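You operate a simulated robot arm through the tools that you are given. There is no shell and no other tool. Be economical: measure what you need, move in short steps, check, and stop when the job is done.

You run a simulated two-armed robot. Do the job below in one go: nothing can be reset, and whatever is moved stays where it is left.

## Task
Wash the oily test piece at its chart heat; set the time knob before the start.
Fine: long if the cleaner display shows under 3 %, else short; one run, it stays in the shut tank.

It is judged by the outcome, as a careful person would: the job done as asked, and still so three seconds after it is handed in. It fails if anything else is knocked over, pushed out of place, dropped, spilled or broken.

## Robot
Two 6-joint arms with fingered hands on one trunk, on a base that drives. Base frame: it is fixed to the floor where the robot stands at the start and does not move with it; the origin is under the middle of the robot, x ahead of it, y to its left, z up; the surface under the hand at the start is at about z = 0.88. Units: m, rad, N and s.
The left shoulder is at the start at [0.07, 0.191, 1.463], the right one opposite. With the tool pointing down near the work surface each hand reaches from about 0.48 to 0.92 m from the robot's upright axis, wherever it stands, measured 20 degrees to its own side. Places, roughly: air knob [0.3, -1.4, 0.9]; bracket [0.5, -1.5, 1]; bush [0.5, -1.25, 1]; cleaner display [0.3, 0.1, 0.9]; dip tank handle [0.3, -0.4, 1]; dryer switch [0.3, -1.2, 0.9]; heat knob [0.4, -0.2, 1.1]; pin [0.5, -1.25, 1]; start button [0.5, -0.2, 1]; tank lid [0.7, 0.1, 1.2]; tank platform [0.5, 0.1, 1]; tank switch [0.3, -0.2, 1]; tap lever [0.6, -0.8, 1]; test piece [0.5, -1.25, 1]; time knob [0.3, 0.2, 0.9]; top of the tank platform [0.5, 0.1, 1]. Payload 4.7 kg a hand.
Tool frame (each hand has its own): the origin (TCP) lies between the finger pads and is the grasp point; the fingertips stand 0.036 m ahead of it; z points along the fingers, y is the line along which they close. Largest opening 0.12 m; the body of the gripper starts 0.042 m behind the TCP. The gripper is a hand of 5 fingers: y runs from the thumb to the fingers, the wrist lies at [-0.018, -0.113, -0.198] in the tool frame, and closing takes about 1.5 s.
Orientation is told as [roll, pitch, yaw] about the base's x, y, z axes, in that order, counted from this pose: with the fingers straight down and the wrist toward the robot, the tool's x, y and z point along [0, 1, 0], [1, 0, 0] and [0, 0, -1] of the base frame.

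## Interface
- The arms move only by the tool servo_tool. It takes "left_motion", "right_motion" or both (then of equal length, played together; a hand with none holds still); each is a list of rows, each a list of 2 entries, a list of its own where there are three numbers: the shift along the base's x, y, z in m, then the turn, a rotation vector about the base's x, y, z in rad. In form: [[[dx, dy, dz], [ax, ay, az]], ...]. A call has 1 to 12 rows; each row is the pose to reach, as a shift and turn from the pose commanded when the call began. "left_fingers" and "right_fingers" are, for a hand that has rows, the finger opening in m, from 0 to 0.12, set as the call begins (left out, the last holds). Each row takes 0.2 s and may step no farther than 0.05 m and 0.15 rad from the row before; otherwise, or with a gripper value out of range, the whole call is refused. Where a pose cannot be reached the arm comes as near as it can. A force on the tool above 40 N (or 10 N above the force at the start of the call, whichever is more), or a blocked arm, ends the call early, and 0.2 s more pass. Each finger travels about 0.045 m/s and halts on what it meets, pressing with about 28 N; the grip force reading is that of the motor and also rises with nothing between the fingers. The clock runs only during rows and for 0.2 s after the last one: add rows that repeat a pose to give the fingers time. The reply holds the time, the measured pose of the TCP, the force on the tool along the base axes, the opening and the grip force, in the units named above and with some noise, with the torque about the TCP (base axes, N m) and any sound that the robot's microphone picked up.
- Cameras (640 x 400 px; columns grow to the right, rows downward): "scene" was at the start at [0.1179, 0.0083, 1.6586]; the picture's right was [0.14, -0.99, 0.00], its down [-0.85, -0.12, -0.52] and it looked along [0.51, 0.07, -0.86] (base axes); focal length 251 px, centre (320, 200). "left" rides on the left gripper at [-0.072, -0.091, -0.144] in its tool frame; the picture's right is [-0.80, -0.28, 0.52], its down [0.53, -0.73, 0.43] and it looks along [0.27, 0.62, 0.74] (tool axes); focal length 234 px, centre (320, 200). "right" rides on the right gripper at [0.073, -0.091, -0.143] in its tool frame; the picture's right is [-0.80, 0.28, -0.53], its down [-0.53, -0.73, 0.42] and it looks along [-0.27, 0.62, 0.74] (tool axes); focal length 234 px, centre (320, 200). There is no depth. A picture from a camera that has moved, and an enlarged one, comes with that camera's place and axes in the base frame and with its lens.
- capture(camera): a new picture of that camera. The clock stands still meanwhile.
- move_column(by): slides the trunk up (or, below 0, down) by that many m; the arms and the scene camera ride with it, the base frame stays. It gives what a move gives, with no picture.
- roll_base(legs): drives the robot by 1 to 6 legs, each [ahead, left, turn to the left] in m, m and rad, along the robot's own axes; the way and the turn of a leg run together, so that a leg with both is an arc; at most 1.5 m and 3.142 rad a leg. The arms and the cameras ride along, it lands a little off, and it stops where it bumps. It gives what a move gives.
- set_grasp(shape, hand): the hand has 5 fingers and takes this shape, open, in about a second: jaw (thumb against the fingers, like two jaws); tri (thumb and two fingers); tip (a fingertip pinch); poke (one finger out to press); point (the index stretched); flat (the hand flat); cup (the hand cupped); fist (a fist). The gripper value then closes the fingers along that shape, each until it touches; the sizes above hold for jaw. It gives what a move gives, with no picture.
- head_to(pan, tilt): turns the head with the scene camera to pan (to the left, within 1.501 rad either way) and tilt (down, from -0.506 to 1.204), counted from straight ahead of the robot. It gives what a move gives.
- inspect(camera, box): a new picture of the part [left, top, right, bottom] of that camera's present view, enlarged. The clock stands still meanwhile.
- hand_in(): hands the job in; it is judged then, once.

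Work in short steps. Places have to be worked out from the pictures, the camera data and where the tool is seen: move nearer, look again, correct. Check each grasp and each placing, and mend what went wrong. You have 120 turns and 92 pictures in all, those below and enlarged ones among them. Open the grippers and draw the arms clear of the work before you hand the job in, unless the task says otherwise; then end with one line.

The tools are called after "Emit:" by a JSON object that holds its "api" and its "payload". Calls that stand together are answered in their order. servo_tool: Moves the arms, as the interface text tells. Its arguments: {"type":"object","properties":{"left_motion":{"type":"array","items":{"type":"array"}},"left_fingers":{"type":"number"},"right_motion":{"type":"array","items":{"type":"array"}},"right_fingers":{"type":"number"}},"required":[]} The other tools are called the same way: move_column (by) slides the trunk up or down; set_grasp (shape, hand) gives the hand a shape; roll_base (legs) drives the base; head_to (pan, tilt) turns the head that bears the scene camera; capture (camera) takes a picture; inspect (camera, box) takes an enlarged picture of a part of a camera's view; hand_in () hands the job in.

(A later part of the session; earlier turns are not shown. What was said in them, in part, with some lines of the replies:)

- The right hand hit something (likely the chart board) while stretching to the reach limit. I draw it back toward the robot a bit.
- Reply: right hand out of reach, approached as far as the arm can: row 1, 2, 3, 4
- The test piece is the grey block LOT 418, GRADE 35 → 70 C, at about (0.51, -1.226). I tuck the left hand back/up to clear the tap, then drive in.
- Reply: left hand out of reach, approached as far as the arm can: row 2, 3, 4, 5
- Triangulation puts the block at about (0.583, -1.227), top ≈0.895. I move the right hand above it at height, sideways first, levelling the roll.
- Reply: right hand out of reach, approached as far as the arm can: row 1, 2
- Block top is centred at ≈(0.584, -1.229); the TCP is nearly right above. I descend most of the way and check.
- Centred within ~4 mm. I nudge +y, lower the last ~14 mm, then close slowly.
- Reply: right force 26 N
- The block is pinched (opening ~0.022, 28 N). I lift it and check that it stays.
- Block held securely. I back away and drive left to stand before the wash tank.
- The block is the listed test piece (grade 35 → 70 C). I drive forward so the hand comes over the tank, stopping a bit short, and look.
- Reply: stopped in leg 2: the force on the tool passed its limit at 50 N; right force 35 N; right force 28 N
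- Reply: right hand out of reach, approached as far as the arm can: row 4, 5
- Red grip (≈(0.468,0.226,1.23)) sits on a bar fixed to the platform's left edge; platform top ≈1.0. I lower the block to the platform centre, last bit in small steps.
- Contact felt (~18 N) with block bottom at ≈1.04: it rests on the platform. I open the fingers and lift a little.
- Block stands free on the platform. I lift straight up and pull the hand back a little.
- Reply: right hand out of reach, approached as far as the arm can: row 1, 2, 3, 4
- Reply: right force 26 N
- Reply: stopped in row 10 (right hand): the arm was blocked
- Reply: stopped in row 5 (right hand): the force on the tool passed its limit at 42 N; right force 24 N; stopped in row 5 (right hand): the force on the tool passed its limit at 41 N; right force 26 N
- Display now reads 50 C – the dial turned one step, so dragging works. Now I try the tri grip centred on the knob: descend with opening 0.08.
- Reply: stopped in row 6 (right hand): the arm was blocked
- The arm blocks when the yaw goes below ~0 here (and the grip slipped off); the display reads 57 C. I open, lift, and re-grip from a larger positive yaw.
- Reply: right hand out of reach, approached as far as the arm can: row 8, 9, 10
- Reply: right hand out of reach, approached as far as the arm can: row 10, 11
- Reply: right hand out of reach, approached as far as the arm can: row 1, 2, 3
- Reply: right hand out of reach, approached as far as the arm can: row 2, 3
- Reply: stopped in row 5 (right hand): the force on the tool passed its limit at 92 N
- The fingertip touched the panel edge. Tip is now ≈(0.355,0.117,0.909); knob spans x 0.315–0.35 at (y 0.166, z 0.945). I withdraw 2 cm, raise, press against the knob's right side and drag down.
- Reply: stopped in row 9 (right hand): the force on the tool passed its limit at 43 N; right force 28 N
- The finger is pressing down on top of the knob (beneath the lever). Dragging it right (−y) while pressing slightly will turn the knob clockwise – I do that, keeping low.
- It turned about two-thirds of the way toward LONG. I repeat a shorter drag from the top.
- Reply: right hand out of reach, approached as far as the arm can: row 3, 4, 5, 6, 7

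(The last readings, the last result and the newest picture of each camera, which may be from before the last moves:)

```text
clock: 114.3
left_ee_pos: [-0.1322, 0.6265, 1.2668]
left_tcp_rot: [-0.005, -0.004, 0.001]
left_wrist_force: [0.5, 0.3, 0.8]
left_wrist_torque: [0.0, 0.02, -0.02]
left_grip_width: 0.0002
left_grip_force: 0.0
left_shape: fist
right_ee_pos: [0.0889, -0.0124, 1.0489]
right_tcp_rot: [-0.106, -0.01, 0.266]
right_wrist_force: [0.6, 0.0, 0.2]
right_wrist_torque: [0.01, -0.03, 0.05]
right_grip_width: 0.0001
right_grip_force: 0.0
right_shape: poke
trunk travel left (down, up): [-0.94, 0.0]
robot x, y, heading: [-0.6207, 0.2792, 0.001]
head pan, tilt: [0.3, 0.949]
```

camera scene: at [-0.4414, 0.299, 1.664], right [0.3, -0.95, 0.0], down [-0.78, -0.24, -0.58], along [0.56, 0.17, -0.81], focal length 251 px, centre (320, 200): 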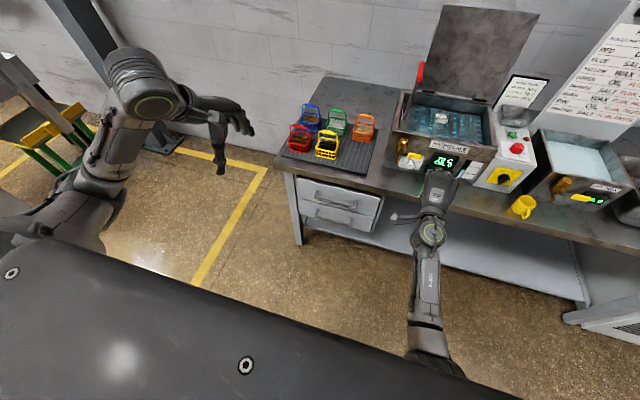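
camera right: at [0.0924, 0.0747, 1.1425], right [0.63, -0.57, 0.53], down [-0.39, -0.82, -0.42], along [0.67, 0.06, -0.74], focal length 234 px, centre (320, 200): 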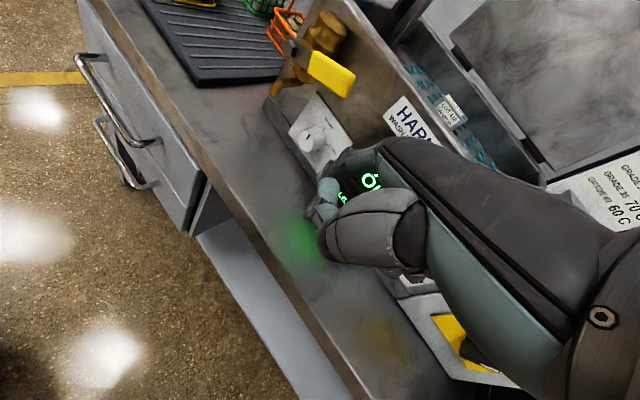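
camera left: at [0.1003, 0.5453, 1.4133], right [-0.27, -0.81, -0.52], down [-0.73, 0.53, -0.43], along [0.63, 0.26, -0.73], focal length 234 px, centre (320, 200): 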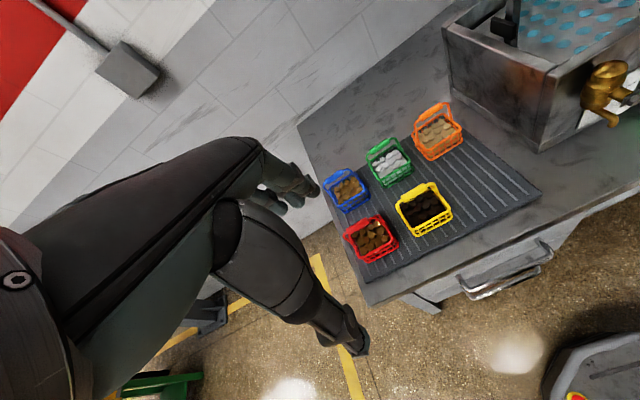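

I bring the right hand up/back to a compact height, levelled.

Emit:
{"api": "servo_tool", "payload": {"right_motion": [[[-0.02, -0.02, 0.03], [0.05, 0, -0.13]], [[-0.04, -0.04, 0.06], [0.1, 0, -0.26]], [[-0.06, -0.05, 0.09], [0.1, 0, -0.26]], [[-0.08, -0.06, 0.12], [0.1, 0, -0.26]], [[-0.1, -0.06, 0.14], [0.1, 0, -0.26]], [[-0.1, -0.06, 0.14], [0.1, 0, -0.26]]]}}

Emit:
{"api": "roll_base", "payload": {"legs": [[0, -0.2, 0], [0.4, 0, 0]]}}

Emit:
{"api": "head_to", "payload": {"pan": 0.1, "tilt": 0.75}}

Emit:
{"api": "capture", "payload": {"camera": "scene"}}

```text
clock: 115.7
left_ee_pos: [-0.1322, 0.6253, 1.268]
left_tcp_rot: [-0.003, -0.004, 0.0]
left_wrist_force: [0.8, -0.4, -0.4]
left_wrist_torque: [0.01, 0.02, 0.02]
left_grip_width: 0.0003
left_grip_force: 0.1
left_shape: fist
right_ee_pos: [0.0472, -0.0194, 1.0603]
right_tcp_rot: [-0.131, -0.024, 0.282]
right_wrist_force: [0.2, 0.0, -0.9]
right_wrist_torque: [-0.02, 0.02, 0.02]
right_grip_width: 0.0
right_grip_force: 0.0
right_shape: poke
right hand out of reach, approached as far as the arm can: row 1, 2, 3, 4, 5, 6
trunk travel left (down, up): [-0.94, 0.0]
robot x, y, heading: [-0.621, 0.2778, 0.001]
head pan, tilt: [0.3, 0.949]
```

```text
clock: 118.9
left_ee_pos: [0.1467, 0.4325, 1.2688]
left_tcp_rot: [-0.009, -0.008, 0.016]
left_wrist_force: [0.8, -0.4, -0.3]
left_wrist_torque: [-0.06, 0.09, -0.03]
left_grip_width: 0.0
left_grip_force: 0.1
left_shape: fist
right_ee_pos: [0.3375, -0.211, 1.0661]
right_tcp_rot: [-0.134, -0.024, 0.299]
right_wrist_force: [-40.8, -2.9, 34.8]
right_wrist_torque: [-0.47, 1.05, -0.08]
right_grip_width: 0.0
right_grip_force: 0.0
right_shape: poke
trunk travel left (down, up): [-0.94, 0.0]
robot x, y, heading: [-0.3307, 0.0721, 0.014]
head pan, tilt: [0.3, 0.949]
stopped in leg 2: the force on the tool passed its limit at 64 N (the readings are from after the stop); the commanded pose is now the measured one
```

```text
clock: 119.7
left_ee_pos: [0.1417, 0.4295, 1.272]
left_tcp_rot: [-0.005, -0.011, 0.015]
left_wrist_force: [0.8, -0.1, -0.3]
left_wrist_torque: [0.01, 0.0, 0.0]
left_grip_width: 0.0003
left_grip_force: 0.0
left_shape: fist
right_ee_pos: [0.3351, -0.2117, 1.0653]
right_tcp_rot: [-0.134, -0.029, 0.298]
right_wrist_force: [-34.6, -6.3, 34.3]
right_wrist_torque: [-0.59, 0.77, 0.03]
right_grip_width: 0.0
right_grip_force: 0.0
right_shape: poke
trunk travel left (down, up): [-0.94, 0.0]
robot x, y, heading: [-0.3343, 0.0747, 0.016]
head pan, tilt: [0.099, 0.75]
```

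```text
10 pictures are left
camera scene: at [-0.2097, 0.0835, 1.6806], right [0.12, -0.99, 0.0], down [-0.67, -0.08, -0.74], along [0.73, 0.09, -0.68], focal length 251 px, centre (320, 200)
```

scene: 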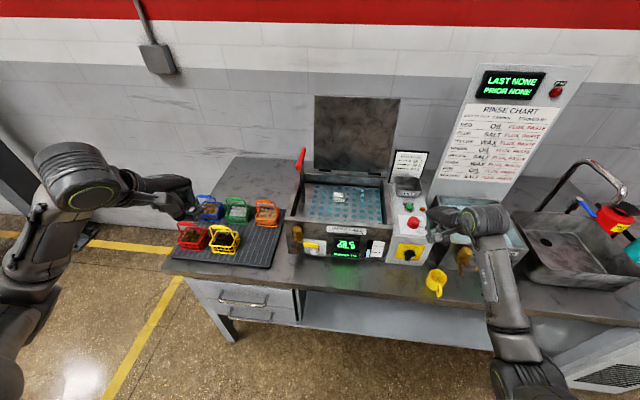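

The right hand was too low and bumped the panel edge; nothing seems displaced. I back off at once, then re-level the right hand in two modest moves.

Emit:
{"api": "roll_base", "payload": {"legs": [[-0.15, 0, 0]]}}

Emit:
{"api": "servo_tool", "payload": {"right_motion": [[[0, 0.02, 0], [0.05, 0.01, -0.07]], [[0.0, 0.04, 0], [0.1, 0.02, -0.14]], [[0.0, 0.06, 0.0], [0.13, 0.02, -0.2]], [[0.0, 0.08, 0.02], [0.13, 0.02, -0.29]], [[0.0, 0.08, 0.02], [0.13, 0.02, -0.29]]]}}

Emit:
{"api": "servo_tool", "payload": {"right_motion": [[[0, 0, 0.03], [0, 0, 0]], [[0, 0, 0.06], [0, 0, 0]], [[0, 0, 0.09], [0, 0, 0]], [[0, 0, 0.12], [0, 0, 0]], [[0, 0, 0.12], [0, 0, 0]]]}}

```text
clock: 121.0
left_ee_pos: [-0.0024, 0.4285, 1.2657]
left_tcp_rot: [-0.002, -0.001, 0.019]
left_wrist_force: [0.1, 0.2, 0.6]
left_wrist_torque: [-0.04, 0.05, -0.01]
left_grip_width: 0.0002
left_grip_force: 0.2
left_shape: fist
right_ee_pos: [0.1902, -0.2122, 1.0595]
right_tcp_rot: [-0.13, -0.02, 0.301]
right_wrist_force: [0.5, 0.2, -0.2]
right_wrist_torque: [-0.01, 0.02, 0.02]
right_grip_width: 0.0001
right_grip_force: 0.0
right_shape: poke
trunk travel left (down, up): [-0.94, 0.0]
robot x, y, heading: [-0.4838, 0.0697, 0.024]
head pan, tilt: [0.099, 0.75]
```

```text
clock: 122.2
left_ee_pos: [-0.0027, 0.427, 1.2671]
left_tcp_rot: [-0.005, -0.005, 0.02]
left_wrist_force: [-0.4, -0.1, 0.7]
left_wrist_torque: [0.01, -0.01, -0.01]
left_grip_width: 0.0001
left_grip_force: 0.0
left_shape: fist
right_ee_pos: [0.197, -0.2032, 1.0378]
right_tcp_rot: [-0.098, -0.026, 0.293]
right_wrist_force: [-0.1, 1.0, -0.1]
right_wrist_torque: [-0.02, -0.01, 0.0]
right_grip_width: 0.0
right_grip_force: 0.1
right_shape: poke
right hand out of reach, approached as far as the arm can: row 1, 2, 3, 4, 5
trunk travel left (down, up): [-0.94, 0.0]
robot x, y, heading: [-0.4858, 0.0658, 0.02]
head pan, tilt: [0.099, 0.75]
```

```text
clock: 123.5
left_ee_pos: [-0.0034, 0.4282, 1.2674]
left_tcp_rot: [-0.003, -0.003, 0.02]
left_wrist_force: [0.3, -0.1, -0.2]
left_wrist_torque: [0.01, 0.03, -0.01]
left_grip_width: 0.0001
left_grip_force: 0.0
left_shape: fist
right_ee_pos: [0.2134, -0.1811, 1.1245]
right_tcp_rot: [-0.142, -0.021, 0.343]
right_wrist_force: [0.0, 0.0, 0.8]
right_wrist_torque: [0.02, 0.0, -0.01]
right_grip_width: 0.0002
right_grip_force: 0.0
right_shape: poke
right hand out of reach, approached as far as the arm can: row 1, 2, 3, 4, 5
trunk travel left (down, up): [-0.94, 0.0]
robot x, y, heading: [-0.4846, 0.0694, 0.021]
head pan, tilt: [0.099, 0.75]
```

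The arm seems at a wrist joint limit in this branch; positive yaw was fine, so I turn back to yaw ≈0.6 and raise.

Emit:
{"api": "servo_tool", "payload": {"right_motion": [[[0, 0, 0], [0.05, 0, 0.1]], [[0, 0, 0], [0.1, 0, 0.2]], [[0, 0, 0.02], [0.14, 0, 0.27]], [[0, 0, 0.05], [0.14, 0, 0.27]], [[0, 0, 0.08], [0.14, 0, 0.27]], [[0, 0, 0.08], [0.14, 0, 0.27]]]}}

```text
clock: 124.8
left_ee_pos: [-0.0033, 0.4269, 1.2682]
left_tcp_rot: [-0.002, -0.004, 0.018]
left_wrist_force: [0.0, 0.8, 0.1]
left_wrist_torque: [-0.03, -0.01, 0.04]
left_grip_width: 0.0002
left_grip_force: 0.0
left_shape: fist
right_ee_pos: [0.2137, -0.1789, 1.207]
right_tcp_rot: [-0.015, -0.085, 0.608]
right_wrist_force: [-0.7, -0.2, -0.4]
right_wrist_torque: [0.01, 0.02, 0.0]
right_grip_width: 0.0002
right_grip_force: 0.0
right_shape: poke
trunk travel left (down, up): [-0.94, 0.0]
robot x, y, heading: [-0.481, 0.0699, 0.025]
head pan, tilt: [0.099, 0.75]
```

Good. Pull the right hand in a bit, then drive forward to the tank with both hands high.

Emit:
{"api": "servo_tool", "payload": {"right_motion": [[[-0.04, 0, 0], [0, 0.04, 0]], [[-0.08, -0.01, 0], [0, 0.08, 0]], [[-0.11, -0.02, 0], [0, 0.08, 0]], [[-0.11, -0.02, 0], [0, 0.08, 0]]]}}

Emit:
{"api": "roll_base", "payload": {"legs": [[0, -0.04, -0.022], [0.33, 0, 0]]}}

```text
clock: 125.8
left_ee_pos: [-0.0036, 0.4281, 1.2678]
left_tcp_rot: [-0.006, -0.003, 0.018]
left_wrist_force: [0.6, -0.2, -0.1]
left_wrist_torque: [-0.01, 0.0, -0.03]
left_grip_width: 0.0001
left_grip_force: 0.1
left_shape: fist
right_ee_pos: [0.1504, -0.1995, 1.1527]
right_tcp_rot: [0.028, -0.019, 0.612]
right_wrist_force: [0.3, -0.5, -0.4]
right_wrist_torque: [-0.01, 0.01, 0.01]
right_grip_width: 0.0002
right_grip_force: 0.0
right_shape: poke
right hand out of reach, approached as far as the arm can: row 1, 2, 3, 4
trunk travel left (down, up): [-0.94, 0.0]
robot x, y, heading: [-0.4841, 0.0722, 0.023]
head pan, tilt: [0.099, 0.75]
```

```text
clock: 128.6
left_ee_pos: [0.3476, 0.375, 1.269]
left_tcp_rot: [-0.006, -0.005, -0.008]
left_wrist_force: [-0.5, 0.0, -0.5]
left_wrist_torque: [0.02, -0.03, 0.02]
left_grip_width: 0.0
left_grip_force: 0.1
left_shape: fist
right_ee_pos: [0.486, -0.2579, 1.1544]
right_tcp_rot: [0.025, -0.021, 0.584]
right_wrist_force: [0.1, 0.5, 0.1]
right_wrist_torque: [-0.03, 0.01, -0.02]
right_grip_width: 0.0
right_grip_force: 0.0
right_shape: poke
trunk travel left (down, up): [-0.94, 0.0]
robot x, y, heading: [-0.1393, 0.0278, -0.006]
head pan, tilt: [0.099, 0.75]
```

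At the tank with both hands high. I raise the left fist and move it forward, then above the red grip (from the left, with margin).

Emit:
{"api": "servo_tool", "payload": {"left_motion": [[[0.04, 0, 0.02], [0, 0, 0]], [[0.08, 0, 0.04], [0, 0, 0]], [[0.11, 0, 0.06], [0, 0, 0]], [[0.11, 0, 0.08], [0, 0, 0]], [[0.11, 0, 0.08], [0, 0, 0]]]}}

Emit:
{"api": "head_to", "payload": {"pan": 0.25, "tilt": 0.75}}

Emit:
{"api": "capture", "payload": {"camera": "scene"}}

```text
clock: 129.8
left_ee_pos: [0.4606, 0.3924, 1.3436]
left_tcp_rot: [-0.009, -0.009, -0.01]
left_wrist_force: [1.4, 0.0, 0.2]
left_wrist_torque: [0.0, 0.0, -0.03]
left_grip_width: 0.0
left_grip_force: 0.1
left_shape: fist
left hand out of reach, approached as far as the arm can: row 1, 2, 3, 4, 5
right_ee_pos: [0.4867, -0.2568, 1.1523]
right_tcp_rot: [0.026, -0.019, 0.584]
right_wrist_force: [-0.6, 0.1, 0.6]
right_wrist_torque: [0.01, -0.03, 0.01]
right_grip_width: 0.0
right_grip_force: 0.1
right_shape: poke
trunk travel left (down, up): [-0.94, 0.0]
robot x, y, heading: [-0.1406, 0.0283, -0.002]
head pan, tilt: [0.099, 0.75]
```

```text
clock: 130.5
left_ee_pos: [0.4595, 0.3915, 1.3428]
left_tcp_rot: [-0.011, -0.008, -0.012]
left_wrist_force: [-0.3, 0.8, -0.4]
left_wrist_torque: [0.0, 0.02, 0.0]
left_grip_width: 0.0001
left_grip_force: 0.2
left_shape: fist
right_ee_pos: [0.4871, -0.2574, 1.1527]
right_tcp_rot: [0.027, -0.02, 0.585]
right_wrist_force: [-0.7, -0.5, 0.0]
right_wrist_torque: [0.0, 0.0, 0.02]
right_grip_width: 0.0
right_grip_force: 0.1
right_shape: poke
trunk travel left (down, up): [-0.94, 0.0]
robot x, y, heading: [-0.1434, 0.0301, -0.007]
head pan, tilt: [0.25, 0.75]
```

```text
9 pictures are left
camera scene: at [-0.0095, 0.0476, 1.6795], right [0.24, -0.97, 0.0], down [-0.66, -0.16, -0.73], along [0.71, 0.18, -0.68], focal length 251 px, centre (320, 200)
```

scene: 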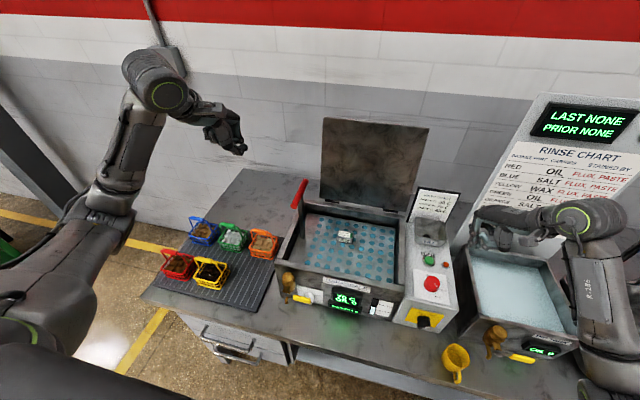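

Left fist at z 1.34, handle confirmed at (0.466,0.226). I move over it and then press down gradually.

Emit:
{"api": "servo_tool", "payload": {"left_motion": [[[0, -0.04, 0], [0, 0, 0]], [[0, -0.08, 0], [0, 0, 0]], [[0, -0.12, 0], [0, 0, 0]], [[0, -0.16, 0], [0, 0, 0]], [[0, -0.16, 0], [0, 0, 0]]]}}

Emit:
{"api": "servo_tool", "payload": {"left_motion": [[[0, 0, -0.03], [0, 0, 0]], [[0, 0, -0.06], [0, 0, 0]], [[0, 0, -0.09], [0, 0, 0]], [[0, 0, -0.12], [0, 0, 0]], [[0, 0, -0.14], [0, 0, 0]], [[0, 0, -0.16], [0, 0, 0]], [[0, 0, -0.18], [0, 0, 0]], [[0, 0, -0.2], [0, 0, 0]], [[0, 0, -0.2], [0, 0, 0]]]}}

```text
clock: 131.7
left_ee_pos: [0.539, 0.3033, 1.2739]
left_tcp_rot: [-0.005, -0.009, -0.009]
left_wrist_force: [-0.6, -0.3, -0.1]
left_wrist_torque: [0.0, -0.01, 0.0]
left_grip_width: 0.0001
left_grip_force: 0.0
left_shape: fist
left hand out of reach, approached as far as the arm can: row 1, 2, 3, 4, 5
right_ee_pos: [0.4863, -0.2575, 1.1539]
right_tcp_rot: [0.026, -0.019, 0.584]
right_wrist_force: [0.0, 0.3, -0.5]
right_wrist_torque: [0.0, -0.03, 0.0]
right_grip_width: 0.0002
right_grip_force: 0.1
right_shape: poke
trunk travel left (down, up): [-0.94, 0.0]
robot x, y, heading: [-0.1409, 0.0339, -0.003]
head pan, tilt: [0.25, 0.75]
```

```text
clock: 133.7
left_ee_pos: [0.534, 0.3051, 1.0763]
left_tcp_rot: [-0.006, -0.003, -0.006]
left_wrist_force: [-1.3, 0.4, 5.5]
left_wrist_torque: [-0.28, 0.29, -0.08]
left_grip_width: 0.0
left_grip_force: 0.1
left_shape: fist
right_ee_pos: [0.4863, -0.258, 1.1536]
right_tcp_rot: [0.025, -0.021, 0.585]
right_wrist_force: [0.4, 0.3, -0.7]
right_wrist_torque: [-0.03, 0.05, 0.0]
right_grip_width: 0.0
right_grip_force: 0.0
right_shape: poke
trunk travel left (down, up): [-0.94, 0.0]
robot x, y, heading: [-0.1428, 0.0297, -0.003]
head pan, tilt: [0.25, 0.75]
```

The left arm couldn't reach the spot at that height and came down beside the handle; a slight contact (5 N). I look.

Emit:
{"api": "capture", "payload": {"camera": "scene"}}

```text
8 pictures are left
camera scene: at [-0.011, 0.0474, 1.6796], right [0.24, -0.97, 0.0], down [-0.66, -0.16, -0.73], along [0.71, 0.18, -0.68], focal length 251 px, centre (320, 200)
```

scene: 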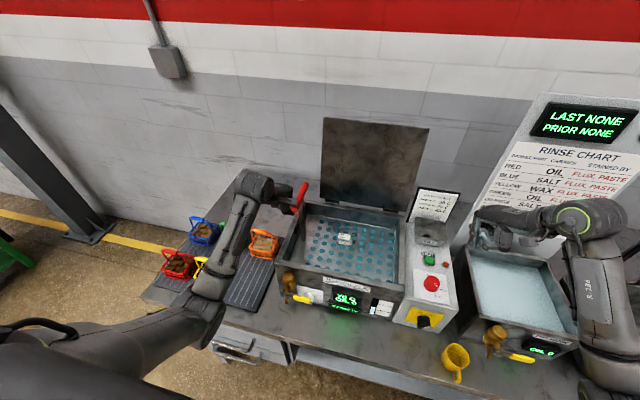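

I lift back up to the earlier high pose; then shifting the base (not the arm) right by 0.165 will bring the fist over the grip at z 1.34.

Emit:
{"api": "servo_tool", "payload": {"left_motion": [[[0, 0.01, 0.05], [0, 0, 0]], [[0, 0.01, 0.1], [0, 0, 0]], [[0, 0.01, 0.15], [0, 0, 0]], [[0, 0.01, 0.19], [0, 0, 0]], [[-0.02, 0.04, 0.2], [0, 0, 0]], [[-0.05, 0.07, 0.22], [0, 0, 0]], [[-0.074, 0.087, 0.25], [0, 0, 0]], [[-0.074, 0.087, 0.267], [0, 0, 0]], [[-0.074, 0.087, 0.267], [0, 0, 0]]]}}

```text
refused: row 1 steps farther than a row can; nothing moved
```

Emit:
{"api": "servo_tool", "payload": {"left_motion": [[[0, 0.01, 0.04], [0, 0, 0]], [[0, 0.01, 0.085], [0, 0, 0]], [[0, 0.01, 0.13], [0, 0, 0]], [[0, 0.01, 0.17], [0, 0, 0]], [[0, 0.01, 0.195], [0, 0, 0]], [[-0.02, 0.04, 0.2], [0, 0, 0]], [[-0.05, 0.07, 0.22], [0, 0, 0]], [[-0.074, 0.087, 0.25], [0, 0, 0]], [[-0.074, 0.087, 0.267], [0, 0, 0]], [[-0.074, 0.087, 0.267], [0, 0, 0]]]}}

```text
clock: 135.9
left_ee_pos: [0.4592, 0.3934, 1.3441]
left_tcp_rot: [-0.011, -0.007, -0.01]
left_wrist_force: [0.5, 1.1, 0.3]
left_wrist_torque: [-0.01, 0.02, 0.0]
left_grip_width: 0.0001
left_grip_force: 0.0
left_shape: fist
right_ee_pos: [0.488, -0.2564, 1.154]
right_tcp_rot: [0.027, -0.019, 0.585]
right_wrist_force: [0.6, -0.1, -0.7]
right_wrist_torque: [-0.03, 0.02, 0.01]
right_grip_width: 0.0001
right_grip_force: 0.0
right_shape: poke
trunk travel left (down, up): [-0.94, 0.0]
robot x, y, heading: [-0.1404, 0.026, 0.002]
head pan, tilt: [0.25, 0.75]
```

Hand at (0.459,0.393,1.344). Now shift the base right by 0.165.

Emit:
{"api": "roll_base", "payload": {"legs": [[0, -0.165, 0]]}}

```text
clock: 137.3
left_ee_pos: [0.4573, 0.2387, 1.344]
left_tcp_rot: [-0.012, -0.006, -0.003]
left_wrist_force: [0.3, 0.2, -0.2]
left_wrist_torque: [-0.05, 0.05, -0.02]
left_grip_width: 0.0
left_grip_force: 0.0
left_shape: fist
right_ee_pos: [0.4881, -0.4123, 1.1537]
right_tcp_rot: [0.025, -0.021, 0.59]
right_wrist_force: [0.9, 0.7, 0.6]
right_wrist_torque: [-0.06, 0.02, -0.02]
right_grip_width: 0.0
right_grip_force: 0.1
right_shape: poke
trunk travel left (down, up): [-0.94, 0.0]
robot x, y, heading: [-0.1402, -0.1295, -0.001]
head pan, tilt: [0.25, 0.75]
```

Over the grip. I descend 0.12 and watch the force.

Emit:
{"api": "servo_tool", "payload": {"left_motion": [[[0.003, -0.006, -0.03], [0, 0, 0]], [[0.005, -0.01, -0.06], [0, 0, 0]], [[0.005, -0.01, -0.08], [0, 0, 0]], [[0.005, -0.01, -0.1], [0, 0, 0]], [[0.005, -0.01, -0.12], [0, 0, 0]], [[0.005, -0.01, -0.12], [0, 0, 0]]]}}

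```text
clock: 138.7
left_ee_pos: [0.4619, 0.2279, 1.2245]
left_tcp_rot: [-0.009, -0.008, -0.007]
left_wrist_force: [0.5, 0.4, -0.4]
left_wrist_torque: [0.01, -0.01, 0.02]
left_grip_width: 0.0
left_grip_force: 0.1
left_shape: fist
right_ee_pos: [0.488, -0.4146, 1.1535]
right_tcp_rot: [0.028, -0.021, 0.589]
right_wrist_force: [-0.4, 0.6, -1.1]
right_wrist_torque: [0.02, -0.06, 0.02]
right_grip_width: 0.0003
right_grip_force: 0.1
right_shape: poke
trunk travel left (down, up): [-0.94, 0.0]
robot x, y, heading: [-0.1423, -0.1305, 0.002]
head pan, tilt: [0.25, 0.75]
```

No contact yet (fist's underside lies above the TCP). Continue down.

Emit:
{"api": "servo_tool", "payload": {"left_motion": [[[0, 0, -0.015], [0, 0, 0]], [[0, 0, -0.03], [0, 0, 0]], [[0, 0, -0.045], [0, 0, 0]], [[0, 0, -0.06], [0, 0, 0]], [[0, 0, -0.075], [0, 0, 0]], [[0, 0, -0.09], [0, 0, 0]], [[0, 0, -0.09], [0, 0, 0]]]}}

Emit:
{"api": "capture", "payload": {"camera": "scene"}}

```text
clock: 140.3
left_ee_pos: [0.4629, 0.2271, 1.134]
left_tcp_rot: [-0.01, -0.008, -0.003]
left_wrist_force: [0.5, 7.0, 5.1]
left_wrist_torque: [-0.03, -0.14, 0.19]
left_grip_width: 0.0002
left_grip_force: 0.0
left_shape: fist
right_ee_pos: [0.4876, -0.4133, 1.1542]
right_tcp_rot: [0.025, -0.02, 0.591]
right_wrist_force: [-0.2, -0.2, -1.0]
right_wrist_torque: [0.0, -0.04, -0.02]
right_grip_width: 0.0001
right_grip_force: 0.0
right_shape: poke
trunk travel left (down, up): [-0.94, 0.0]
robot x, y, heading: [-0.1396, -0.1314, -0.002]
head pan, tilt: [0.25, 0.75]
```

```text
7 pictures are left
camera scene: at [-0.0112, -0.1101, 1.6795], right [0.25, -0.97, 0.0], down [-0.66, -0.17, -0.73], along [0.71, 0.18, -0.68], focal length 251 px, centre (320, 200)
```

scene: 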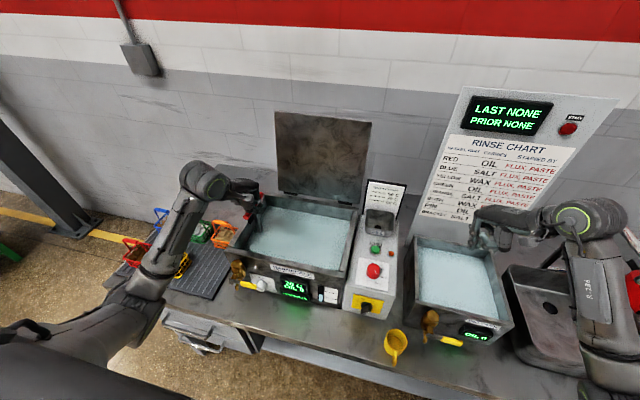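

The platform has sunk: tank shows liquid, piece immersed. I press on until it stops.

Emit:
{"api": "servo_tool", "payload": {"left_motion": [[[0, 0, -0.015], [0, 0, 0]], [[0, 0, -0.03], [0, 0, 0]], [[0, 0, -0.04], [0, 0, 0]], [[0, 0, -0.04], [0, 0, 0]]]}}

```text
clock: 140.9
left_ee_pos: [0.4645, 0.2286, 1.1134]
left_tcp_rot: [-0.002, -0.027, -0.002]
left_wrist_force: [-5.2, 4.7, 11.3]
left_wrist_torque: [-0.02, -0.34, 0.15]
left_grip_width: 0.1145
left_grip_force: 0.1
left_shape: fist
right_ee_pos: [0.4875, -0.412, 1.1542]
right_tcp_rot: [0.026, -0.021, 0.592]
right_wrist_force: [0.5, 0.0, -0.1]
right_wrist_torque: [-0.01, 0.0, 0.02]
right_grip_width: 0.0
right_grip_force: 0.0
right_shape: poke
trunk travel left (down, up): [-0.94, 0.0]
robot x, y, heading: [-0.1442, -0.1295, 0.001]
head pan, tilt: [0.25, 0.75]
stopped in row 2 (left hand): the force on the tool passed its limit at 49 N (the readings are from after the stop); the commanded pose is now the measured one
```

Bottom stop reached. I lift the fist straight up off the grip and confirm that the platform stays down.

Emit:
{"api": "servo_tool", "payload": {"left_motion": [[[0, 0, 0.04], [0, 0, 0]], [[0, 0, 0.085], [0, 0, 0]], [[0, 0, 0.13], [0, 0, 0]], [[0, 0, 0.175], [0, 0, 0]], [[0, 0.01, 0.21], [0, 0, 0]], [[0, 0.03, 0.23], [0, 0, 0]], [[0, 0.07, 0.23], [0, 0, 0]], [[0, 0.11, 0.23], [0, 0, 0]], [[0, 0.11, 0.23], [0, 0, 0]]]}}

Emit:
{"api": "capture", "payload": {"camera": "scene"}}

```text
clock: 142.9
left_ee_pos: [0.4669, 0.3388, 1.3403]
left_tcp_rot: [-0.001, -0.022, -0.001]
left_wrist_force: [-0.4, -0.2, -0.3]
left_wrist_torque: [-0.01, 0.02, 0.01]
left_grip_width: 0.0001
left_grip_force: 0.0
left_shape: fist
right_ee_pos: [0.4892, -0.4148, 1.1528]
right_tcp_rot: [0.027, -0.019, 0.591]
right_wrist_force: [-0.7, 0.3, 0.1]
right_wrist_torque: [0.05, 0.0, -0.03]
right_grip_width: 0.0
right_grip_force: 0.1
right_shape: poke
trunk travel left (down, up): [-0.94, 0.0]
robot x, y, heading: [-0.142, -0.1288, 0.001]
head pan, tilt: [0.25, 0.75]
```

```text
6 pictures are left
camera scene: at [-0.0095, -0.1128, 1.6795], right [0.25, -0.97, 0.0], down [-0.66, -0.17, -0.73], along [0.71, 0.18, -0.68], focal length 251 px, centre (320, 200)
```

scene: 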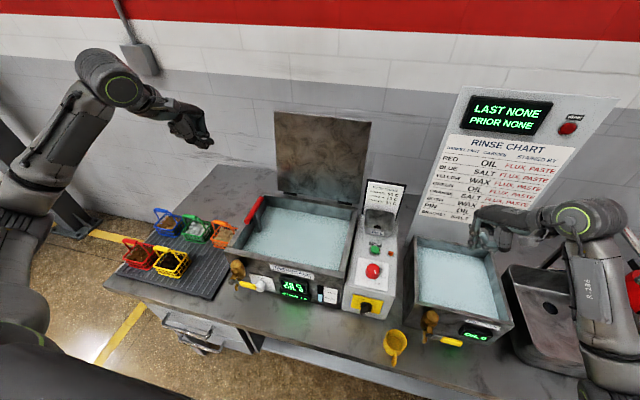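

The platform stays down. Next the lid: I'll push it from behind its left edge with the left fist. First pull the right hand in, then advance the base 0.1.

Emit:
{"api": "servo_tool", "payload": {"right_motion": [[[-0.03, -0.01, 0], [0, 0, 0]], [[-0.06, -0.02, -0.005], [0, 0, 0]], [[-0.09, -0.03, -0.01], [0, 0, 0]], [[-0.09, -0.03, -0.01], [0, 0, 0]]]}}

Emit:
{"api": "roll_base", "payload": {"legs": [[0.1, 0, 0]]}}

Emit:
{"api": "servo_tool", "payload": {"left_motion": [[[0.03, 0, -0.01], [0, 0, -0.12]], [[0.06, 0, -0.02], [0, 0, -0.25]], [[0.09, 0, -0.02], [0, 0, -0.38]], [[0.12, 0, -0.02], [0, 0, -0.51]], [[0.15, 0, -0.02], [0, 0, -0.64]], [[0.16, 0, -0.02], [0, 0, -0.77]], [[0.16, 0, -0.02], [0, 0, -0.9]], [[0.16, 0, -0.02], [0, 0, -1.03]], [[0.16, 0, -0.02], [0, 0, -1.15]], [[0.16, 0, -0.02], [0, 0, -1.25]], [[0.16, 0, -0.02], [0, 0, -1.25]]]}}

```text
clock: 143.9
left_ee_pos: [0.4664, 0.3397, 1.3405]
left_tcp_rot: [-0.005, -0.022, -0.003]
left_wrist_force: [0.1, 0.7, 0.4]
left_wrist_torque: [0.02, -0.02, 0.03]
left_grip_width: 0.0
left_grip_force: 0.0
left_shape: fist
right_ee_pos: [0.4177, -0.4473, 1.1089]
right_tcp_rot: [0.024, -0.021, 0.596]
right_wrist_force: [-0.4, -0.4, 0.5]
right_wrist_torque: [0.01, -0.02, -0.02]
right_grip_width: 0.0001
right_grip_force: 0.0
right_shape: poke
right hand out of reach, approached as far as the arm can: row 1, 2, 3, 4
trunk travel left (down, up): [-0.94, 0.0]
robot x, y, heading: [-0.1445, -0.1291, 0.0]
head pan, tilt: [0.25, 0.75]
```

```text
clock: 145.0
left_ee_pos: [0.5595, 0.3385, 1.3428]
left_tcp_rot: [-0.002, -0.026, -0.002]
left_wrist_force: [0.2, 0.0, -0.2]
left_wrist_torque: [0.02, -0.04, 0.02]
left_grip_width: 0.0005
left_grip_force: 0.1
left_shape: fist
right_ee_pos: [0.5125, -0.447, 1.1103]
right_tcp_rot: [0.023, -0.023, 0.599]
right_wrist_force: [-0.3, 0.3, -0.1]
right_wrist_torque: [0.03, -0.01, 0.0]
right_grip_width: 0.0002
right_grip_force: 0.0
right_shape: poke
trunk travel left (down, up): [-0.94, 0.0]
robot x, y, heading: [-0.0479, -0.1348, 0.004]
head pan, tilt: [0.25, 0.75]
```

```text
clock: 147.4
left_ee_pos: [0.7212, 0.339, 1.3199]
left_tcp_rot: [-0.003, -0.023, -1.254]
left_wrist_force: [0.0, -0.4, 0.3]
left_wrist_torque: [-0.02, -0.01, 0.0]
left_grip_width: 0.0
left_grip_force: 0.0
left_shape: fist
right_ee_pos: [0.5143, -0.447, 1.1091]
right_tcp_rot: [0.025, -0.02, 0.596]
right_wrist_force: [-0.5, 0.5, 0.0]
right_wrist_torque: [0.04, 0.03, 0.01]
right_grip_width: 0.0
right_grip_force: 0.1
right_shape: poke
trunk travel left (down, up): [-0.94, 0.0]
robot x, y, heading: [-0.0464, -0.129, -0.003]
head pan, tilt: [0.25, 0.75]
```

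Now lower to z≈1.22 and slide right behind the lid's left edge; then a check picture.

Emit:
{"api": "servo_tool", "payload": {"left_motion": [[[0.01, 0, -0.03], [0, 0, 0]], [[0.02, 0, -0.06], [0, 0, 0]], [[0.025, 0, -0.09], [0, 0, 0]], [[0.025, -0.02, -0.1], [0, 0, 0]], [[0.025, -0.05, -0.1], [0, 0, 0]], [[0.025, -0.08, -0.1], [0, 0, 0]], [[0.025, -0.1, -0.1], [0, 0, 0]], [[0.025, -0.1, -0.1], [0, 0, 0]]]}}

Emit:
{"api": "capture", "payload": {"camera": "scene"}}

```text
clock: 149.2
left_ee_pos: [0.7445, 0.239, 1.2181]
left_tcp_rot: [-0.004, -0.024, -1.252]
left_wrist_force: [1.2, 0.2, 0.7]
left_wrist_torque: [0.0, 0.01, 0.03]
left_grip_width: 0.0
left_grip_force: 0.2
left_shape: fist
right_ee_pos: [0.5153, -0.4457, 1.1085]
right_tcp_rot: [0.024, -0.022, 0.597]
right_wrist_force: [0.5, 0.8, -1.0]
right_wrist_torque: [-0.03, 0.01, 0.0]
right_grip_width: 0.0
right_grip_force: 0.1
right_shape: poke
trunk travel left (down, up): [-0.94, 0.0]
robot x, y, heading: [-0.0438, -0.1295, 0.004]
head pan, tilt: [0.25, 0.75]
```

```text
5 pictures are left
camera scene: at [0.0861, -0.1107, 1.6795], right [0.25, -0.97, 0.0], down [-0.66, -0.17, -0.73], along [0.71, 0.18, -0.68], focal length 251 px, centre (320, 200)
```

scene: 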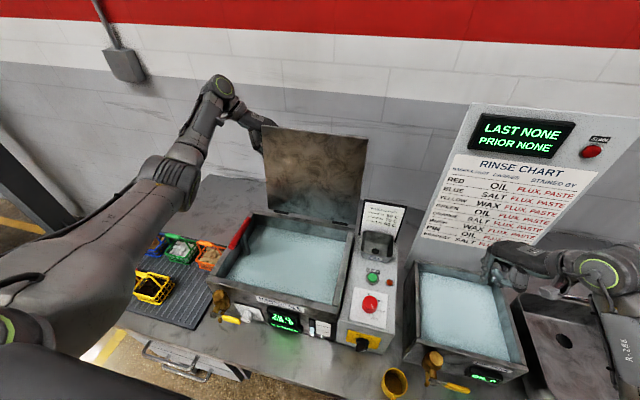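

The fist is behind the lid's upper-left edge. I push the lid forward slowly.

Emit:
{"api": "servo_tool", "payload": {"left_motion": [[[-0.02, 0, 0], [0, 0, 0]], [[-0.04, 0, 0], [0, 0, 0]], [[-0.06, 0, 0], [0, 0, 0]], [[-0.08, 0, 0], [0, 0, 0]], [[-0.1, 0, 0], [0, 0, 0]], [[-0.12, 0, 0], [0, 0, 0]], [[-0.14, 0, 0], [0, 0, 0]], [[-0.14, 0, 0], [0, 0, 0]]]}}

```text
clock: 151.0
left_ee_pos: [0.6078, 0.2392, 1.2202]
left_tcp_rot: [-0.002, -0.025, -1.25]
left_wrist_force: [0.3, 0.1, -0.7]
left_wrist_torque: [-0.01, -0.02, 0.04]
left_grip_width: 0.0
left_grip_force: 0.0
left_shape: fist
right_ee_pos: [0.5144, -0.4473, 1.1088]
right_tcp_rot: [0.023, -0.02, 0.598]
right_wrist_force: [-0.8, 0.6, 0.1]
right_wrist_torque: [-0.01, 0.05, -0.01]
right_grip_width: 0.0002
right_grip_force: 0.1
right_shape: poke
trunk travel left (down, up): [-0.94, 0.0]
robot x, y, heading: [-0.0415, -0.1291, 0.002]
head pan, tilt: [0.25, 0.75]
```

Emit:
{"api": "capture", "payload": {"camera": "scene"}}

```text
4 pictures are left
camera scene: at [0.0866, -0.1115, 1.6795], right [0.25, -0.97, 0.0], down [-0.66, -0.17, -0.73], along [0.71, 0.18, -0.68], focal length 251 px, centre (320, 200)
```

scene: 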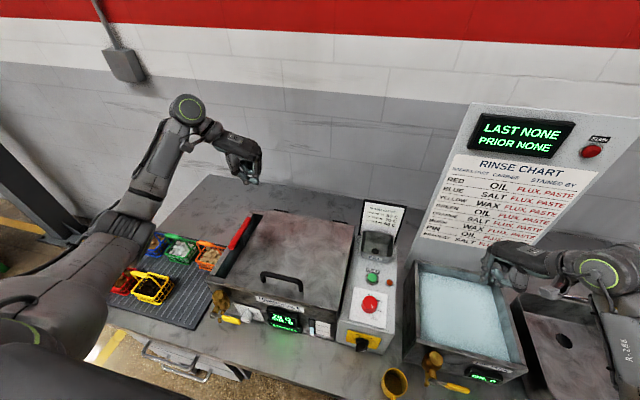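

The lid is shut. Now move the base (back 0.06, left 0.15) so the right hand can reach START.

Emit:
{"api": "roll_base", "payload": {"legs": [[-0.06, 0, 0], [0, 0.15, 0]]}}

```text
clock: 153.0
left_ee_pos: [0.5445, 0.3866, 1.2214]
left_tcp_rot: [-0.001, -0.02, -1.249]
left_wrist_force: [-0.3, 0.2, 1.2]
left_wrist_torque: [0.04, 0.01, 0.0]
left_grip_width: 0.0
left_grip_force: 0.1
left_shape: fist
right_ee_pos: [0.4549, -0.2985, 1.1091]
right_tcp_rot: [0.026, -0.021, 0.6]
right_wrist_force: [0.2, 0.1, 0.5]
right_wrist_torque: [0.03, 0.0, -0.02]
right_grip_width: 0.0001
right_grip_force: 0.1
right_shape: poke
trunk travel left (down, up): [-0.94, 0.0]
robot x, y, heading: [-0.1065, 0.0179, 0.001]
head pan, tilt: [0.25, 0.75]
```

Raise, yaw the hand to 1.2 and bring it over START at z≈1.15.

Emit:
{"api": "servo_tool", "payload": {"right_motion": [[[0, 0, 0.02], [0, 0, 0.1]], [[0, 0.02, 0.04], [0, 0, 0.2]], [[0.01, 0.05, 0.045], [0, 0, 0.3]], [[0.02, 0.08, 0.045], [-0.01, 0.01, 0.4]], [[0.026, 0.11, 0.045], [-0.02, 0.02, 0.5]], [[0.026, 0.135, 0.045], [-0.02, 0.02, 0.6]], [[0.026, 0.135, 0.045], [-0.02, 0.02, 0.6]]]}}

Emit:
{"api": "inspect", "payload": {"camera": "right", "box": [140, 100, 460, 400]}}

```text
clock: 154.6
left_ee_pos: [0.5449, 0.3898, 1.2193]
left_tcp_rot: [-0.002, -0.023, -1.247]
left_wrist_force: [-0.1, 0.5, 0.3]
left_wrist_torque: [0.03, 0.0, 0.01]
left_grip_width: 0.0
left_grip_force: 0.0
left_shape: fist
right_ee_pos: [0.4797, -0.1623, 1.1537]
right_tcp_rot: [0.03, 0.007, 1.202]
right_wrist_force: [0.6, 0.5, -0.3]
right_wrist_torque: [-0.01, -0.03, -0.02]
right_grip_width: 0.0001
right_grip_force: 0.0
right_shape: poke
trunk travel left (down, up): [-0.94, 0.0]
robot x, y, heading: [-0.1065, 0.0153, -0.002]
head pan, tilt: [0.25, 0.75]
```

```text
1.33 times, centred on (300, 250) of right
camera zoom: at [0.3853, -0.2222, 1.299], right [0.87, -0.03, 0.5], down [0.22, -0.87, -0.43], along [0.45, 0.49, -0.75], focal length 312 px, centre (347, 133)
```

zoom: 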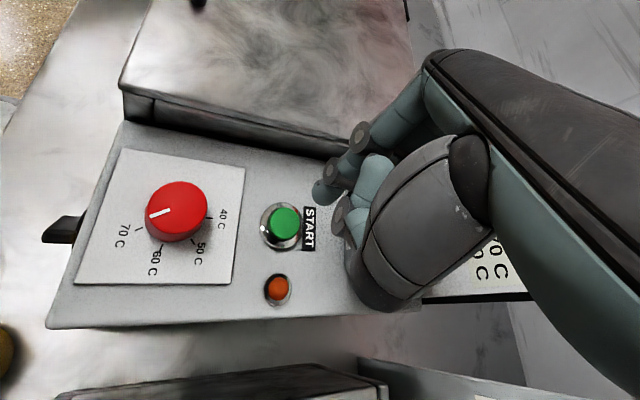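

Button at (0.472,-0.159), fingertip at ≈(0.473,-0.153). I shift 5 mm, descend and press once, then lift.

Emit:
{"api": "servo_tool", "payload": {"right_motion": [[[-0.001, -0.006, -0.02], [0, 0, 0]], [[-0.001, -0.006, -0.04], [0, 0, 0]], [[-0.001, -0.006, -0.055], [0, 0, 0]], [[-0.001, -0.006, -0.063], [0, 0, 0]], [[-0.001, -0.006, -0.069], [0, 0, 0]], [[-0.001, -0.006, -0.073], [0, 0, 0]], [[-0.001, -0.006, -0.076], [0, 0, 0]]]}}

```text
clock: 156.2
left_ee_pos: [0.5441, 0.39, 1.2215]
left_tcp_rot: [0.001, -0.022, -1.248]
left_wrist_force: [0.3, 0.1, 0.1]
left_wrist_torque: [0.01, -0.02, 0.01]
left_grip_width: 0.0
left_grip_force: 0.2
left_shape: fist
right_ee_pos: [0.4793, -0.1676, 1.0794]
right_tcp_rot: [0.023, 0.005, 1.203]
right_wrist_force: [2.9, -2.4, 25.1]
right_wrist_torque: [0.12, 0.07, 0.0]
right_grip_width: 0.0002
right_grip_force: 0.1
right_shape: poke
trunk travel left (down, up): [-0.94, 0.0]
robot x, y, heading: [-0.1068, 0.0209, 0.01]
head pan, tilt: [0.25, 0.75]
heard: click
```

A click was heard with 25 N on the fingertip – START pressed. I lift off and check the panel.

Emit:
{"api": "servo_tool", "payload": {"right_motion": [[[0, 0, 0.03], [0, 0, 0]], [[0, 0, 0.07], [0, 0, 0]], [[0, -0.02, 0.075], [0, 0, -0.1]], [[0, -0.05, 0.075], [0, 0, -0.2]], [[0, -0.05, 0.075], [0, 0, -0.2]]]}}

Emit:
{"api": "inspect", "payload": {"camera": "scene", "box": [230, 200, 430, 360]}}

```text
clock: 157.4
left_ee_pos: [0.5459, 0.3906, 1.2199]
left_tcp_rot: [-0.004, -0.022, -1.249]
left_wrist_force: [-0.1, -0.7, 0.0]
left_wrist_torque: [0.01, 0.05, 0.0]
left_grip_width: 0.0
left_grip_force: 0.1
left_shape: fist
right_ee_pos: [0.4809, -0.218, 1.1528]
right_tcp_rot: [0.028, 0.009, 1.0]
right_wrist_force: [0.0, -0.4, -0.6]
right_wrist_torque: [-0.03, 0.0, 0.0]
right_grip_width: 0.0001
right_grip_force: 0.1
right_shape: poke
trunk travel left (down, up): [-0.94, 0.0]
robot x, y, heading: [-0.1041, 0.019, 0.011]
head pan, tilt: [0.25, 0.75]
```

```text
2.50 times, centred on (330, 280) of scene
camera zoom: at [0.0262, 0.0387, 1.6795], right [0.25, -0.97, 0.0], down [-0.66, -0.17, -0.73], along [0.71, 0.18, -0.68], focal length 628 px, centre (295, 0)
```

zoom: 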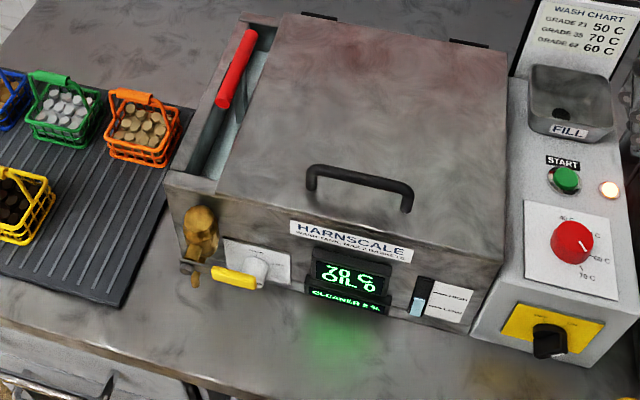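

The lamp is lit: the wash runs at 70 C, with the lid shut. I withdraw by backing the base, open both hands, and let time pass until it finishes.

Emit:
{"api": "roll_base", "payload": {"legs": [[-0.35, 0, 0]]}}

Emit:
{"api": "set_grasp", "payload": {"hand": "right", "shape": "jaw"}}

Emit:
{"api": "set_grasp", "payload": {"hand": "left", "shape": "jaw"}}

Emit:
{"api": "servo_tool", "payload": {"right_motion": [[[0, 0, 0], [0, 0, 0]], [[0, 0, 0], [0, 0, 0]], [[0, 0, 0], [0, 0, 0]], [[0, 0, 0], [0, 0, 0]], [[0, 0, 0], [0, 0, 0]], [[0, 0, 0], [0, 0, 0]], [[0, 0, 0], [0, 0, 0]], [[0, 0, 0], [0, 0, 0]], [[0, 0, 0], [0, 0, 0]], [[0, 0, 0], [0, 0, 0]], [[0, 0, 0], [0, 0, 0]], [[0, 0, 0], [0, 0, 0]]]}}

Emit:
{"api": "servo_tool", "payload": {"right_motion": [[[0, 0, 0], [0, 0, 0]], [[0, 0, 0], [0, 0, 0]], [[0, 0, 0], [0, 0, 0]], [[0, 0, 0], [0, 0, 0]], [[0, 0, 0], [0, 0, 0]], [[0, 0, 0], [0, 0, 0]], [[0, 0, 0], [0, 0, 0]], [[0, 0, 0], [0, 0, 0]], [[0, 0, 0], [0, 0, 0]], [[0, 0, 0], [0, 0, 0]], [[0, 0, 0], [0, 0, 0]], [[0, 0, 0], [0, 0, 0]]]}}

Emit:
{"api": "servo_tool", "payload": {"right_motion": [[[0, 0, 0], [0, 0, 0]], [[0, 0, 0], [0, 0, 0]], [[0, 0, 0], [0, 0, 0]], [[0, 0, 0], [0, 0, 0]], [[0, 0, 0], [0, 0, 0]], [[0, 0, 0], [0, 0, 0]], [[0, 0, 0], [0, 0, 0]], [[0, 0, 0], [0, 0, 0]], [[0, 0, 0], [0, 0, 0]], [[0, 0, 0], [0, 0, 0]], [[0, 0, 0], [0, 0, 0]], [[0, 0, 0], [0, 0, 0]]]}}

```text
clock: 159.6
left_ee_pos: [0.2033, 0.3919, 1.2181]
left_tcp_rot: [-0.003, -0.021, -1.241]
left_wrist_force: [-0.1, -0.1, -0.6]
left_wrist_torque: [0.01, 0.0, 0.0]
left_grip_width: 0.0
left_grip_force: 0.1
left_shape: fist
right_ee_pos: [0.1417, -0.2176, 1.1526]
right_tcp_rot: [0.029, 0.01, 1.009]
right_wrist_force: [-1.2, 0.6, 0.4]
right_wrist_torque: [-0.01, 0.04, -0.02]
right_grip_width: 0.0
right_grip_force: 0.2
right_shape: poke
trunk travel left (down, up): [-0.94, 0.0]
robot x, y, heading: [-0.4462, 0.0148, 0.013]
head pan, tilt: [0.25, 0.75]
```

```text
clock: 160.5
left_ee_pos: [0.2003, 0.3907, 1.2201]
left_tcp_rot: [-0.001, -0.023, -1.242]
left_wrist_force: [0.4, 0.8, -1.0]
left_wrist_torque: [0.0, -0.01, 0.0]
left_grip_width: 0.0
left_grip_force: 0.0
left_shape: fist
right_ee_pos: [0.1394, -0.2178, 1.1541]
right_tcp_rot: [0.029, 0.006, 1.009]
right_wrist_force: [-1.1, -0.2, 0.0]
right_wrist_torque: [0.01, -0.01, -0.02]
right_grip_width: 0.1198
right_grip_force: 0.1
right_shape: jaw
trunk travel left (down, up): [-0.94, 0.0]
robot x, y, heading: [-0.4443, 0.0132, 0.016]
head pan, tilt: [0.25, 0.75]
```

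```text
clock: 161.4
left_ee_pos: [0.2018, 0.391, 1.2193]
left_tcp_rot: [-0.002, -0.021, -1.239]
left_wrist_force: [0.2, 0.3, -0.2]
left_wrist_torque: [0.01, 0.0, 0.01]
left_grip_width: 0.1196
left_grip_force: 0.1
left_shape: jaw
right_ee_pos: [0.1413, -0.218, 1.153]
right_tcp_rot: [0.028, 0.01, 1.01]
right_wrist_force: [0.0, 0.0, -0.4]
right_wrist_torque: [-0.01, 0.02, 0.04]
right_grip_width: 0.1201
right_grip_force: 0.1
right_shape: jaw
trunk travel left (down, up): [-0.94, 0.0]
robot x, y, heading: [-0.4475, 0.0101, 0.014]
head pan, tilt: [0.25, 0.75]
```

```text
clock: 164.0
left_ee_pos: [0.2013, 0.3907, 1.2202]
left_tcp_rot: [-0.002, -0.023, -1.24]
left_wrist_force: [-0.1, 0.4, 0.7]
left_wrist_torque: [0.01, 0.0, -0.02]
left_grip_width: 0.1197
left_grip_force: 0.0
left_shape: jaw
right_ee_pos: [0.1416, -0.2179, 1.1531]
right_tcp_rot: [0.028, 0.007, 1.008]
right_wrist_force: [-0.6, 0.0, -0.1]
right_wrist_torque: [0.02, 0.01, -0.04]
right_grip_width: 0.1201
right_grip_force: 0.0
right_shape: jaw
trunk travel left (down, up): [-0.94, 0.0]
robot x, y, heading: [-0.4494, 0.0137, 0.016]
head pan, tilt: [0.25, 0.75]
```

```text
clock: 166.6
left_ee_pos: [0.2014, 0.391, 1.2183]
left_tcp_rot: [-0.002, -0.022, -1.24]
left_wrist_force: [0.2, -0.5, -0.4]
left_wrist_torque: [-0.02, 0.0, -0.01]
left_grip_width: 0.1193
left_grip_force: 0.0
left_shape: jaw
right_ee_pos: [0.1406, -0.2177, 1.1532]
right_tcp_rot: [0.028, 0.008, 1.01]
right_wrist_force: [-0.2, 0.2, -0.7]
right_wrist_torque: [0.02, -0.03, -0.04]
right_grip_width: 0.12
right_grip_force: 0.0
right_shape: jaw
trunk travel left (down, up): [-0.94, 0.0]
robot x, y, heading: [-0.445, 0.0164, 0.015]
head pan, tilt: [0.25, 0.75]
```

```text
clock: 169.2
left_ee_pos: [0.2014, 0.3914, 1.2188]
left_tcp_rot: [0.0, -0.022, -1.24]
left_wrist_force: [-0.3, 0.0, 0.6]
left_wrist_torque: [-0.05, -0.03, -0.03]
left_grip_width: 0.1195
left_grip_force: 0.1
left_shape: jaw
right_ee_pos: [0.1406, -0.2177, 1.1532]
right_tcp_rot: [0.028, 0.008, 1.008]
right_wrist_force: [0.4, -0.2, 1.2]
right_wrist_torque: [-0.03, 0.01, -0.02]
right_grip_width: 0.1199
right_grip_force: 0.0
right_shape: jaw
trunk travel left (down, up): [-0.94, 0.0]
robot x, y, heading: [-0.4473, 0.0144, 0.014]
head pan, tilt: [0.25, 0.75]
```

About 13 s into the run and no end tone yet; I wait some more.

Emit:
{"api": "servo_tool", "payload": {"right_motion": [[[0, 0, 0], [0, 0, 0]], [[0, 0, 0], [0, 0, 0]], [[0, 0, 0], [0, 0, 0]], [[0, 0, 0], [0, 0, 0]], [[0, 0, 0], [0, 0, 0]], [[0, 0, 0], [0, 0, 0]], [[0, 0, 0], [0, 0, 0]], [[0, 0, 0], [0, 0, 0]], [[0, 0, 0], [0, 0, 0]], [[0, 0, 0], [0, 0, 0]], [[0, 0, 0], [0, 0, 0]], [[0, 0, 0], [0, 0, 0]]]}}

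Emit:
{"api": "servo_tool", "payload": {"right_motion": [[[0, 0, 0], [0, 0, 0]], [[0, 0, 0], [0, 0, 0]], [[0, 0, 0], [0, 0, 0]], [[0, 0, 0], [0, 0, 0]], [[0, 0, 0], [0, 0, 0]], [[0, 0, 0], [0, 0, 0]], [[0, 0, 0], [0, 0, 0]], [[0, 0, 0], [0, 0, 0]], [[0, 0, 0], [0, 0, 0]], [[0, 0, 0], [0, 0, 0]], [[0, 0, 0], [0, 0, 0]], [[0, 0, 0], [0, 0, 0]]]}}

Emit:
{"api": "servo_tool", "payload": {"right_motion": [[[0, 0, 0], [0, 0, 0]], [[0, 0, 0], [0, 0, 0]], [[0, 0, 0], [0, 0, 0]], [[0, 0, 0], [0, 0, 0]], [[0, 0, 0], [0, 0, 0]], [[0, 0, 0], [0, 0, 0]], [[0, 0, 0], [0, 0, 0]], [[0, 0, 0], [0, 0, 0]], [[0, 0, 0], [0, 0, 0]], [[0, 0, 0], [0, 0, 0]], [[0, 0, 0], [0, 0, 0]], [[0, 0, 0], [0, 0, 0]]]}}

Emit:
{"api": "servo_tool", "payload": {"right_motion": [[[0, 0, 0], [0, 0, 0]], [[0, 0, 0], [0, 0, 0]], [[0, 0, 0], [0, 0, 0]], [[0, 0, 0], [0, 0, 0]], [[0, 0, 0], [0, 0, 0]], [[0, 0, 0], [0, 0, 0]], [[0, 0, 0], [0, 0, 0]], [[0, 0, 0], [0, 0, 0]], [[0, 0, 0], [0, 0, 0]], [[0, 0, 0], [0, 0, 0]], [[0, 0, 0], [0, 0, 0]], [[0, 0, 0], [0, 0, 0]]]}}

Emit:
{"api": "inspect", "payload": {"camera": "scene", "box": [270, 140, 430, 270]}}

```text
clock: 171.8
left_ee_pos: [0.2023, 0.3923, 1.22]
left_tcp_rot: [-0.002, -0.023, -1.241]
left_wrist_force: [0.0, 0.1, 0.0]
left_wrist_torque: [0.0, -0.02, -0.03]
left_grip_width: 0.1195
left_grip_force: 0.1
left_shape: jaw
right_ee_pos: [0.1407, -0.2184, 1.1516]
right_tcp_rot: [0.028, 0.007, 1.009]
right_wrist_force: [0.2, -0.1, 0.2]
right_wrist_torque: [0.01, -0.02, -0.02]
right_grip_width: 0.1198
right_grip_force: 0.0
right_shape: jaw
trunk travel left (down, up): [-0.94, 0.0]
robot x, y, heading: [-0.442, 0.0147, 0.014]
head pan, tilt: [0.25, 0.75]
```

```text
clock: 174.4
left_ee_pos: [0.2012, 0.3909, 1.2214]
left_tcp_rot: [-0.002, -0.022, -1.24]
left_wrist_force: [-0.7, 0.5, 0.0]
left_wrist_torque: [0.0, 0.0, -0.02]
left_grip_width: 0.1197
left_grip_force: 0.1
left_shape: jaw
right_ee_pos: [0.1409, -0.2165, 1.1537]
right_tcp_rot: [0.029, 0.008, 1.009]
right_wrist_force: [0.4, -0.6, 0.9]
right_wrist_torque: [0.0, 0.01, 0.01]
right_grip_width: 0.12
right_grip_force: 0.0
right_shape: jaw
trunk travel left (down, up): [-0.94, 0.0]
robot x, y, heading: [-0.4424, 0.0176, 0.016]
head pan, tilt: [0.25, 0.75]
```

```text
clock: 177.0
left_ee_pos: [0.2007, 0.3905, 1.2192]
left_tcp_rot: [-0.003, -0.023, -1.24]
left_wrist_force: [0.5, 0.1, -0.1]
left_wrist_torque: [-0.01, 0.03, -0.01]
left_grip_width: 0.1196
left_grip_force: 0.1
left_shape: jaw
right_ee_pos: [0.1408, -0.2164, 1.1527]
right_tcp_rot: [0.029, 0.009, 1.01]
right_wrist_force: [-0.4, -0.7, 0.8]
right_wrist_torque: [-0.01, 0.04, 0.01]
right_grip_width: 0.12
right_grip_force: 0.1
right_shape: jaw
trunk travel left (down, up): [-0.94, 0.0]
robot x, y, heading: [-0.4435, 0.0143, 0.015]
head pan, tilt: [0.25, 0.75]
```

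```text
clock: 179.6
left_ee_pos: [0.2016, 0.3916, 1.2208]
left_tcp_rot: [-0.002, -0.022, -1.24]
left_wrist_force: [1.0, 0.4, -0.3]
left_wrist_torque: [0.03, 0.01, -0.02]
left_grip_width: 0.1196
left_grip_force: 0.1
left_shape: jaw
right_ee_pos: [0.1402, -0.2165, 1.153]
right_tcp_rot: [0.026, 0.006, 1.011]
right_wrist_force: [-1.0, 0.1, 0.3]
right_wrist_torque: [-0.01, 0.0, -0.02]
right_grip_width: 0.12
right_grip_force: 0.1
right_shape: jaw
trunk travel left (down, up): [-0.94, 0.0]
robot x, y, heading: [-0.4463, 0.0145, 0.013]
head pan, tilt: [0.25, 0.75]
```

```text
3.08 times, centred on (350, 205) of scene
camera zoom: at [-0.3158, 0.0351, 1.6795], right [0.26, -0.97, 0.0], down [-0.66, -0.18, -0.73], along [0.71, 0.19, -0.68], focal length 773 px, centre (228, 185)
```

zoom: 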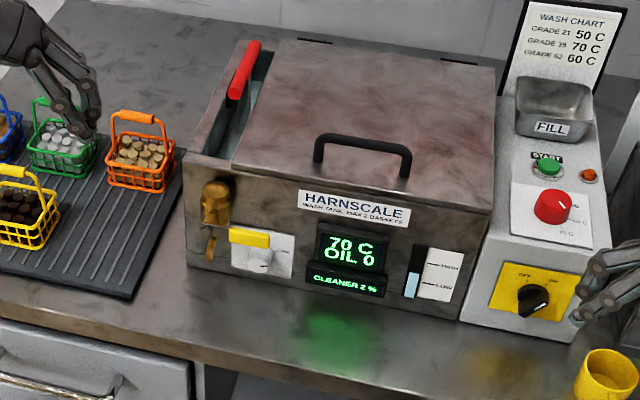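

The lamp has gone out, so the run finished (70 C, lid shut, piece inside, arms clear and open). Handing in.

Emit:
{"api": "hand_in", "payload": {}}

```text
The job is handed in.
```

The test piece (block LOT 418, grade 35) was washed once at 70 C with the time knob set to LONG, since the cleaner display read 2 %, and it is still in the shut tank. The rinse chart doesn't list the block, so I took it as the test piece from the place list. The arms bumped the tank and the panel lightly a few times; nothing looked displaced in the pictures.
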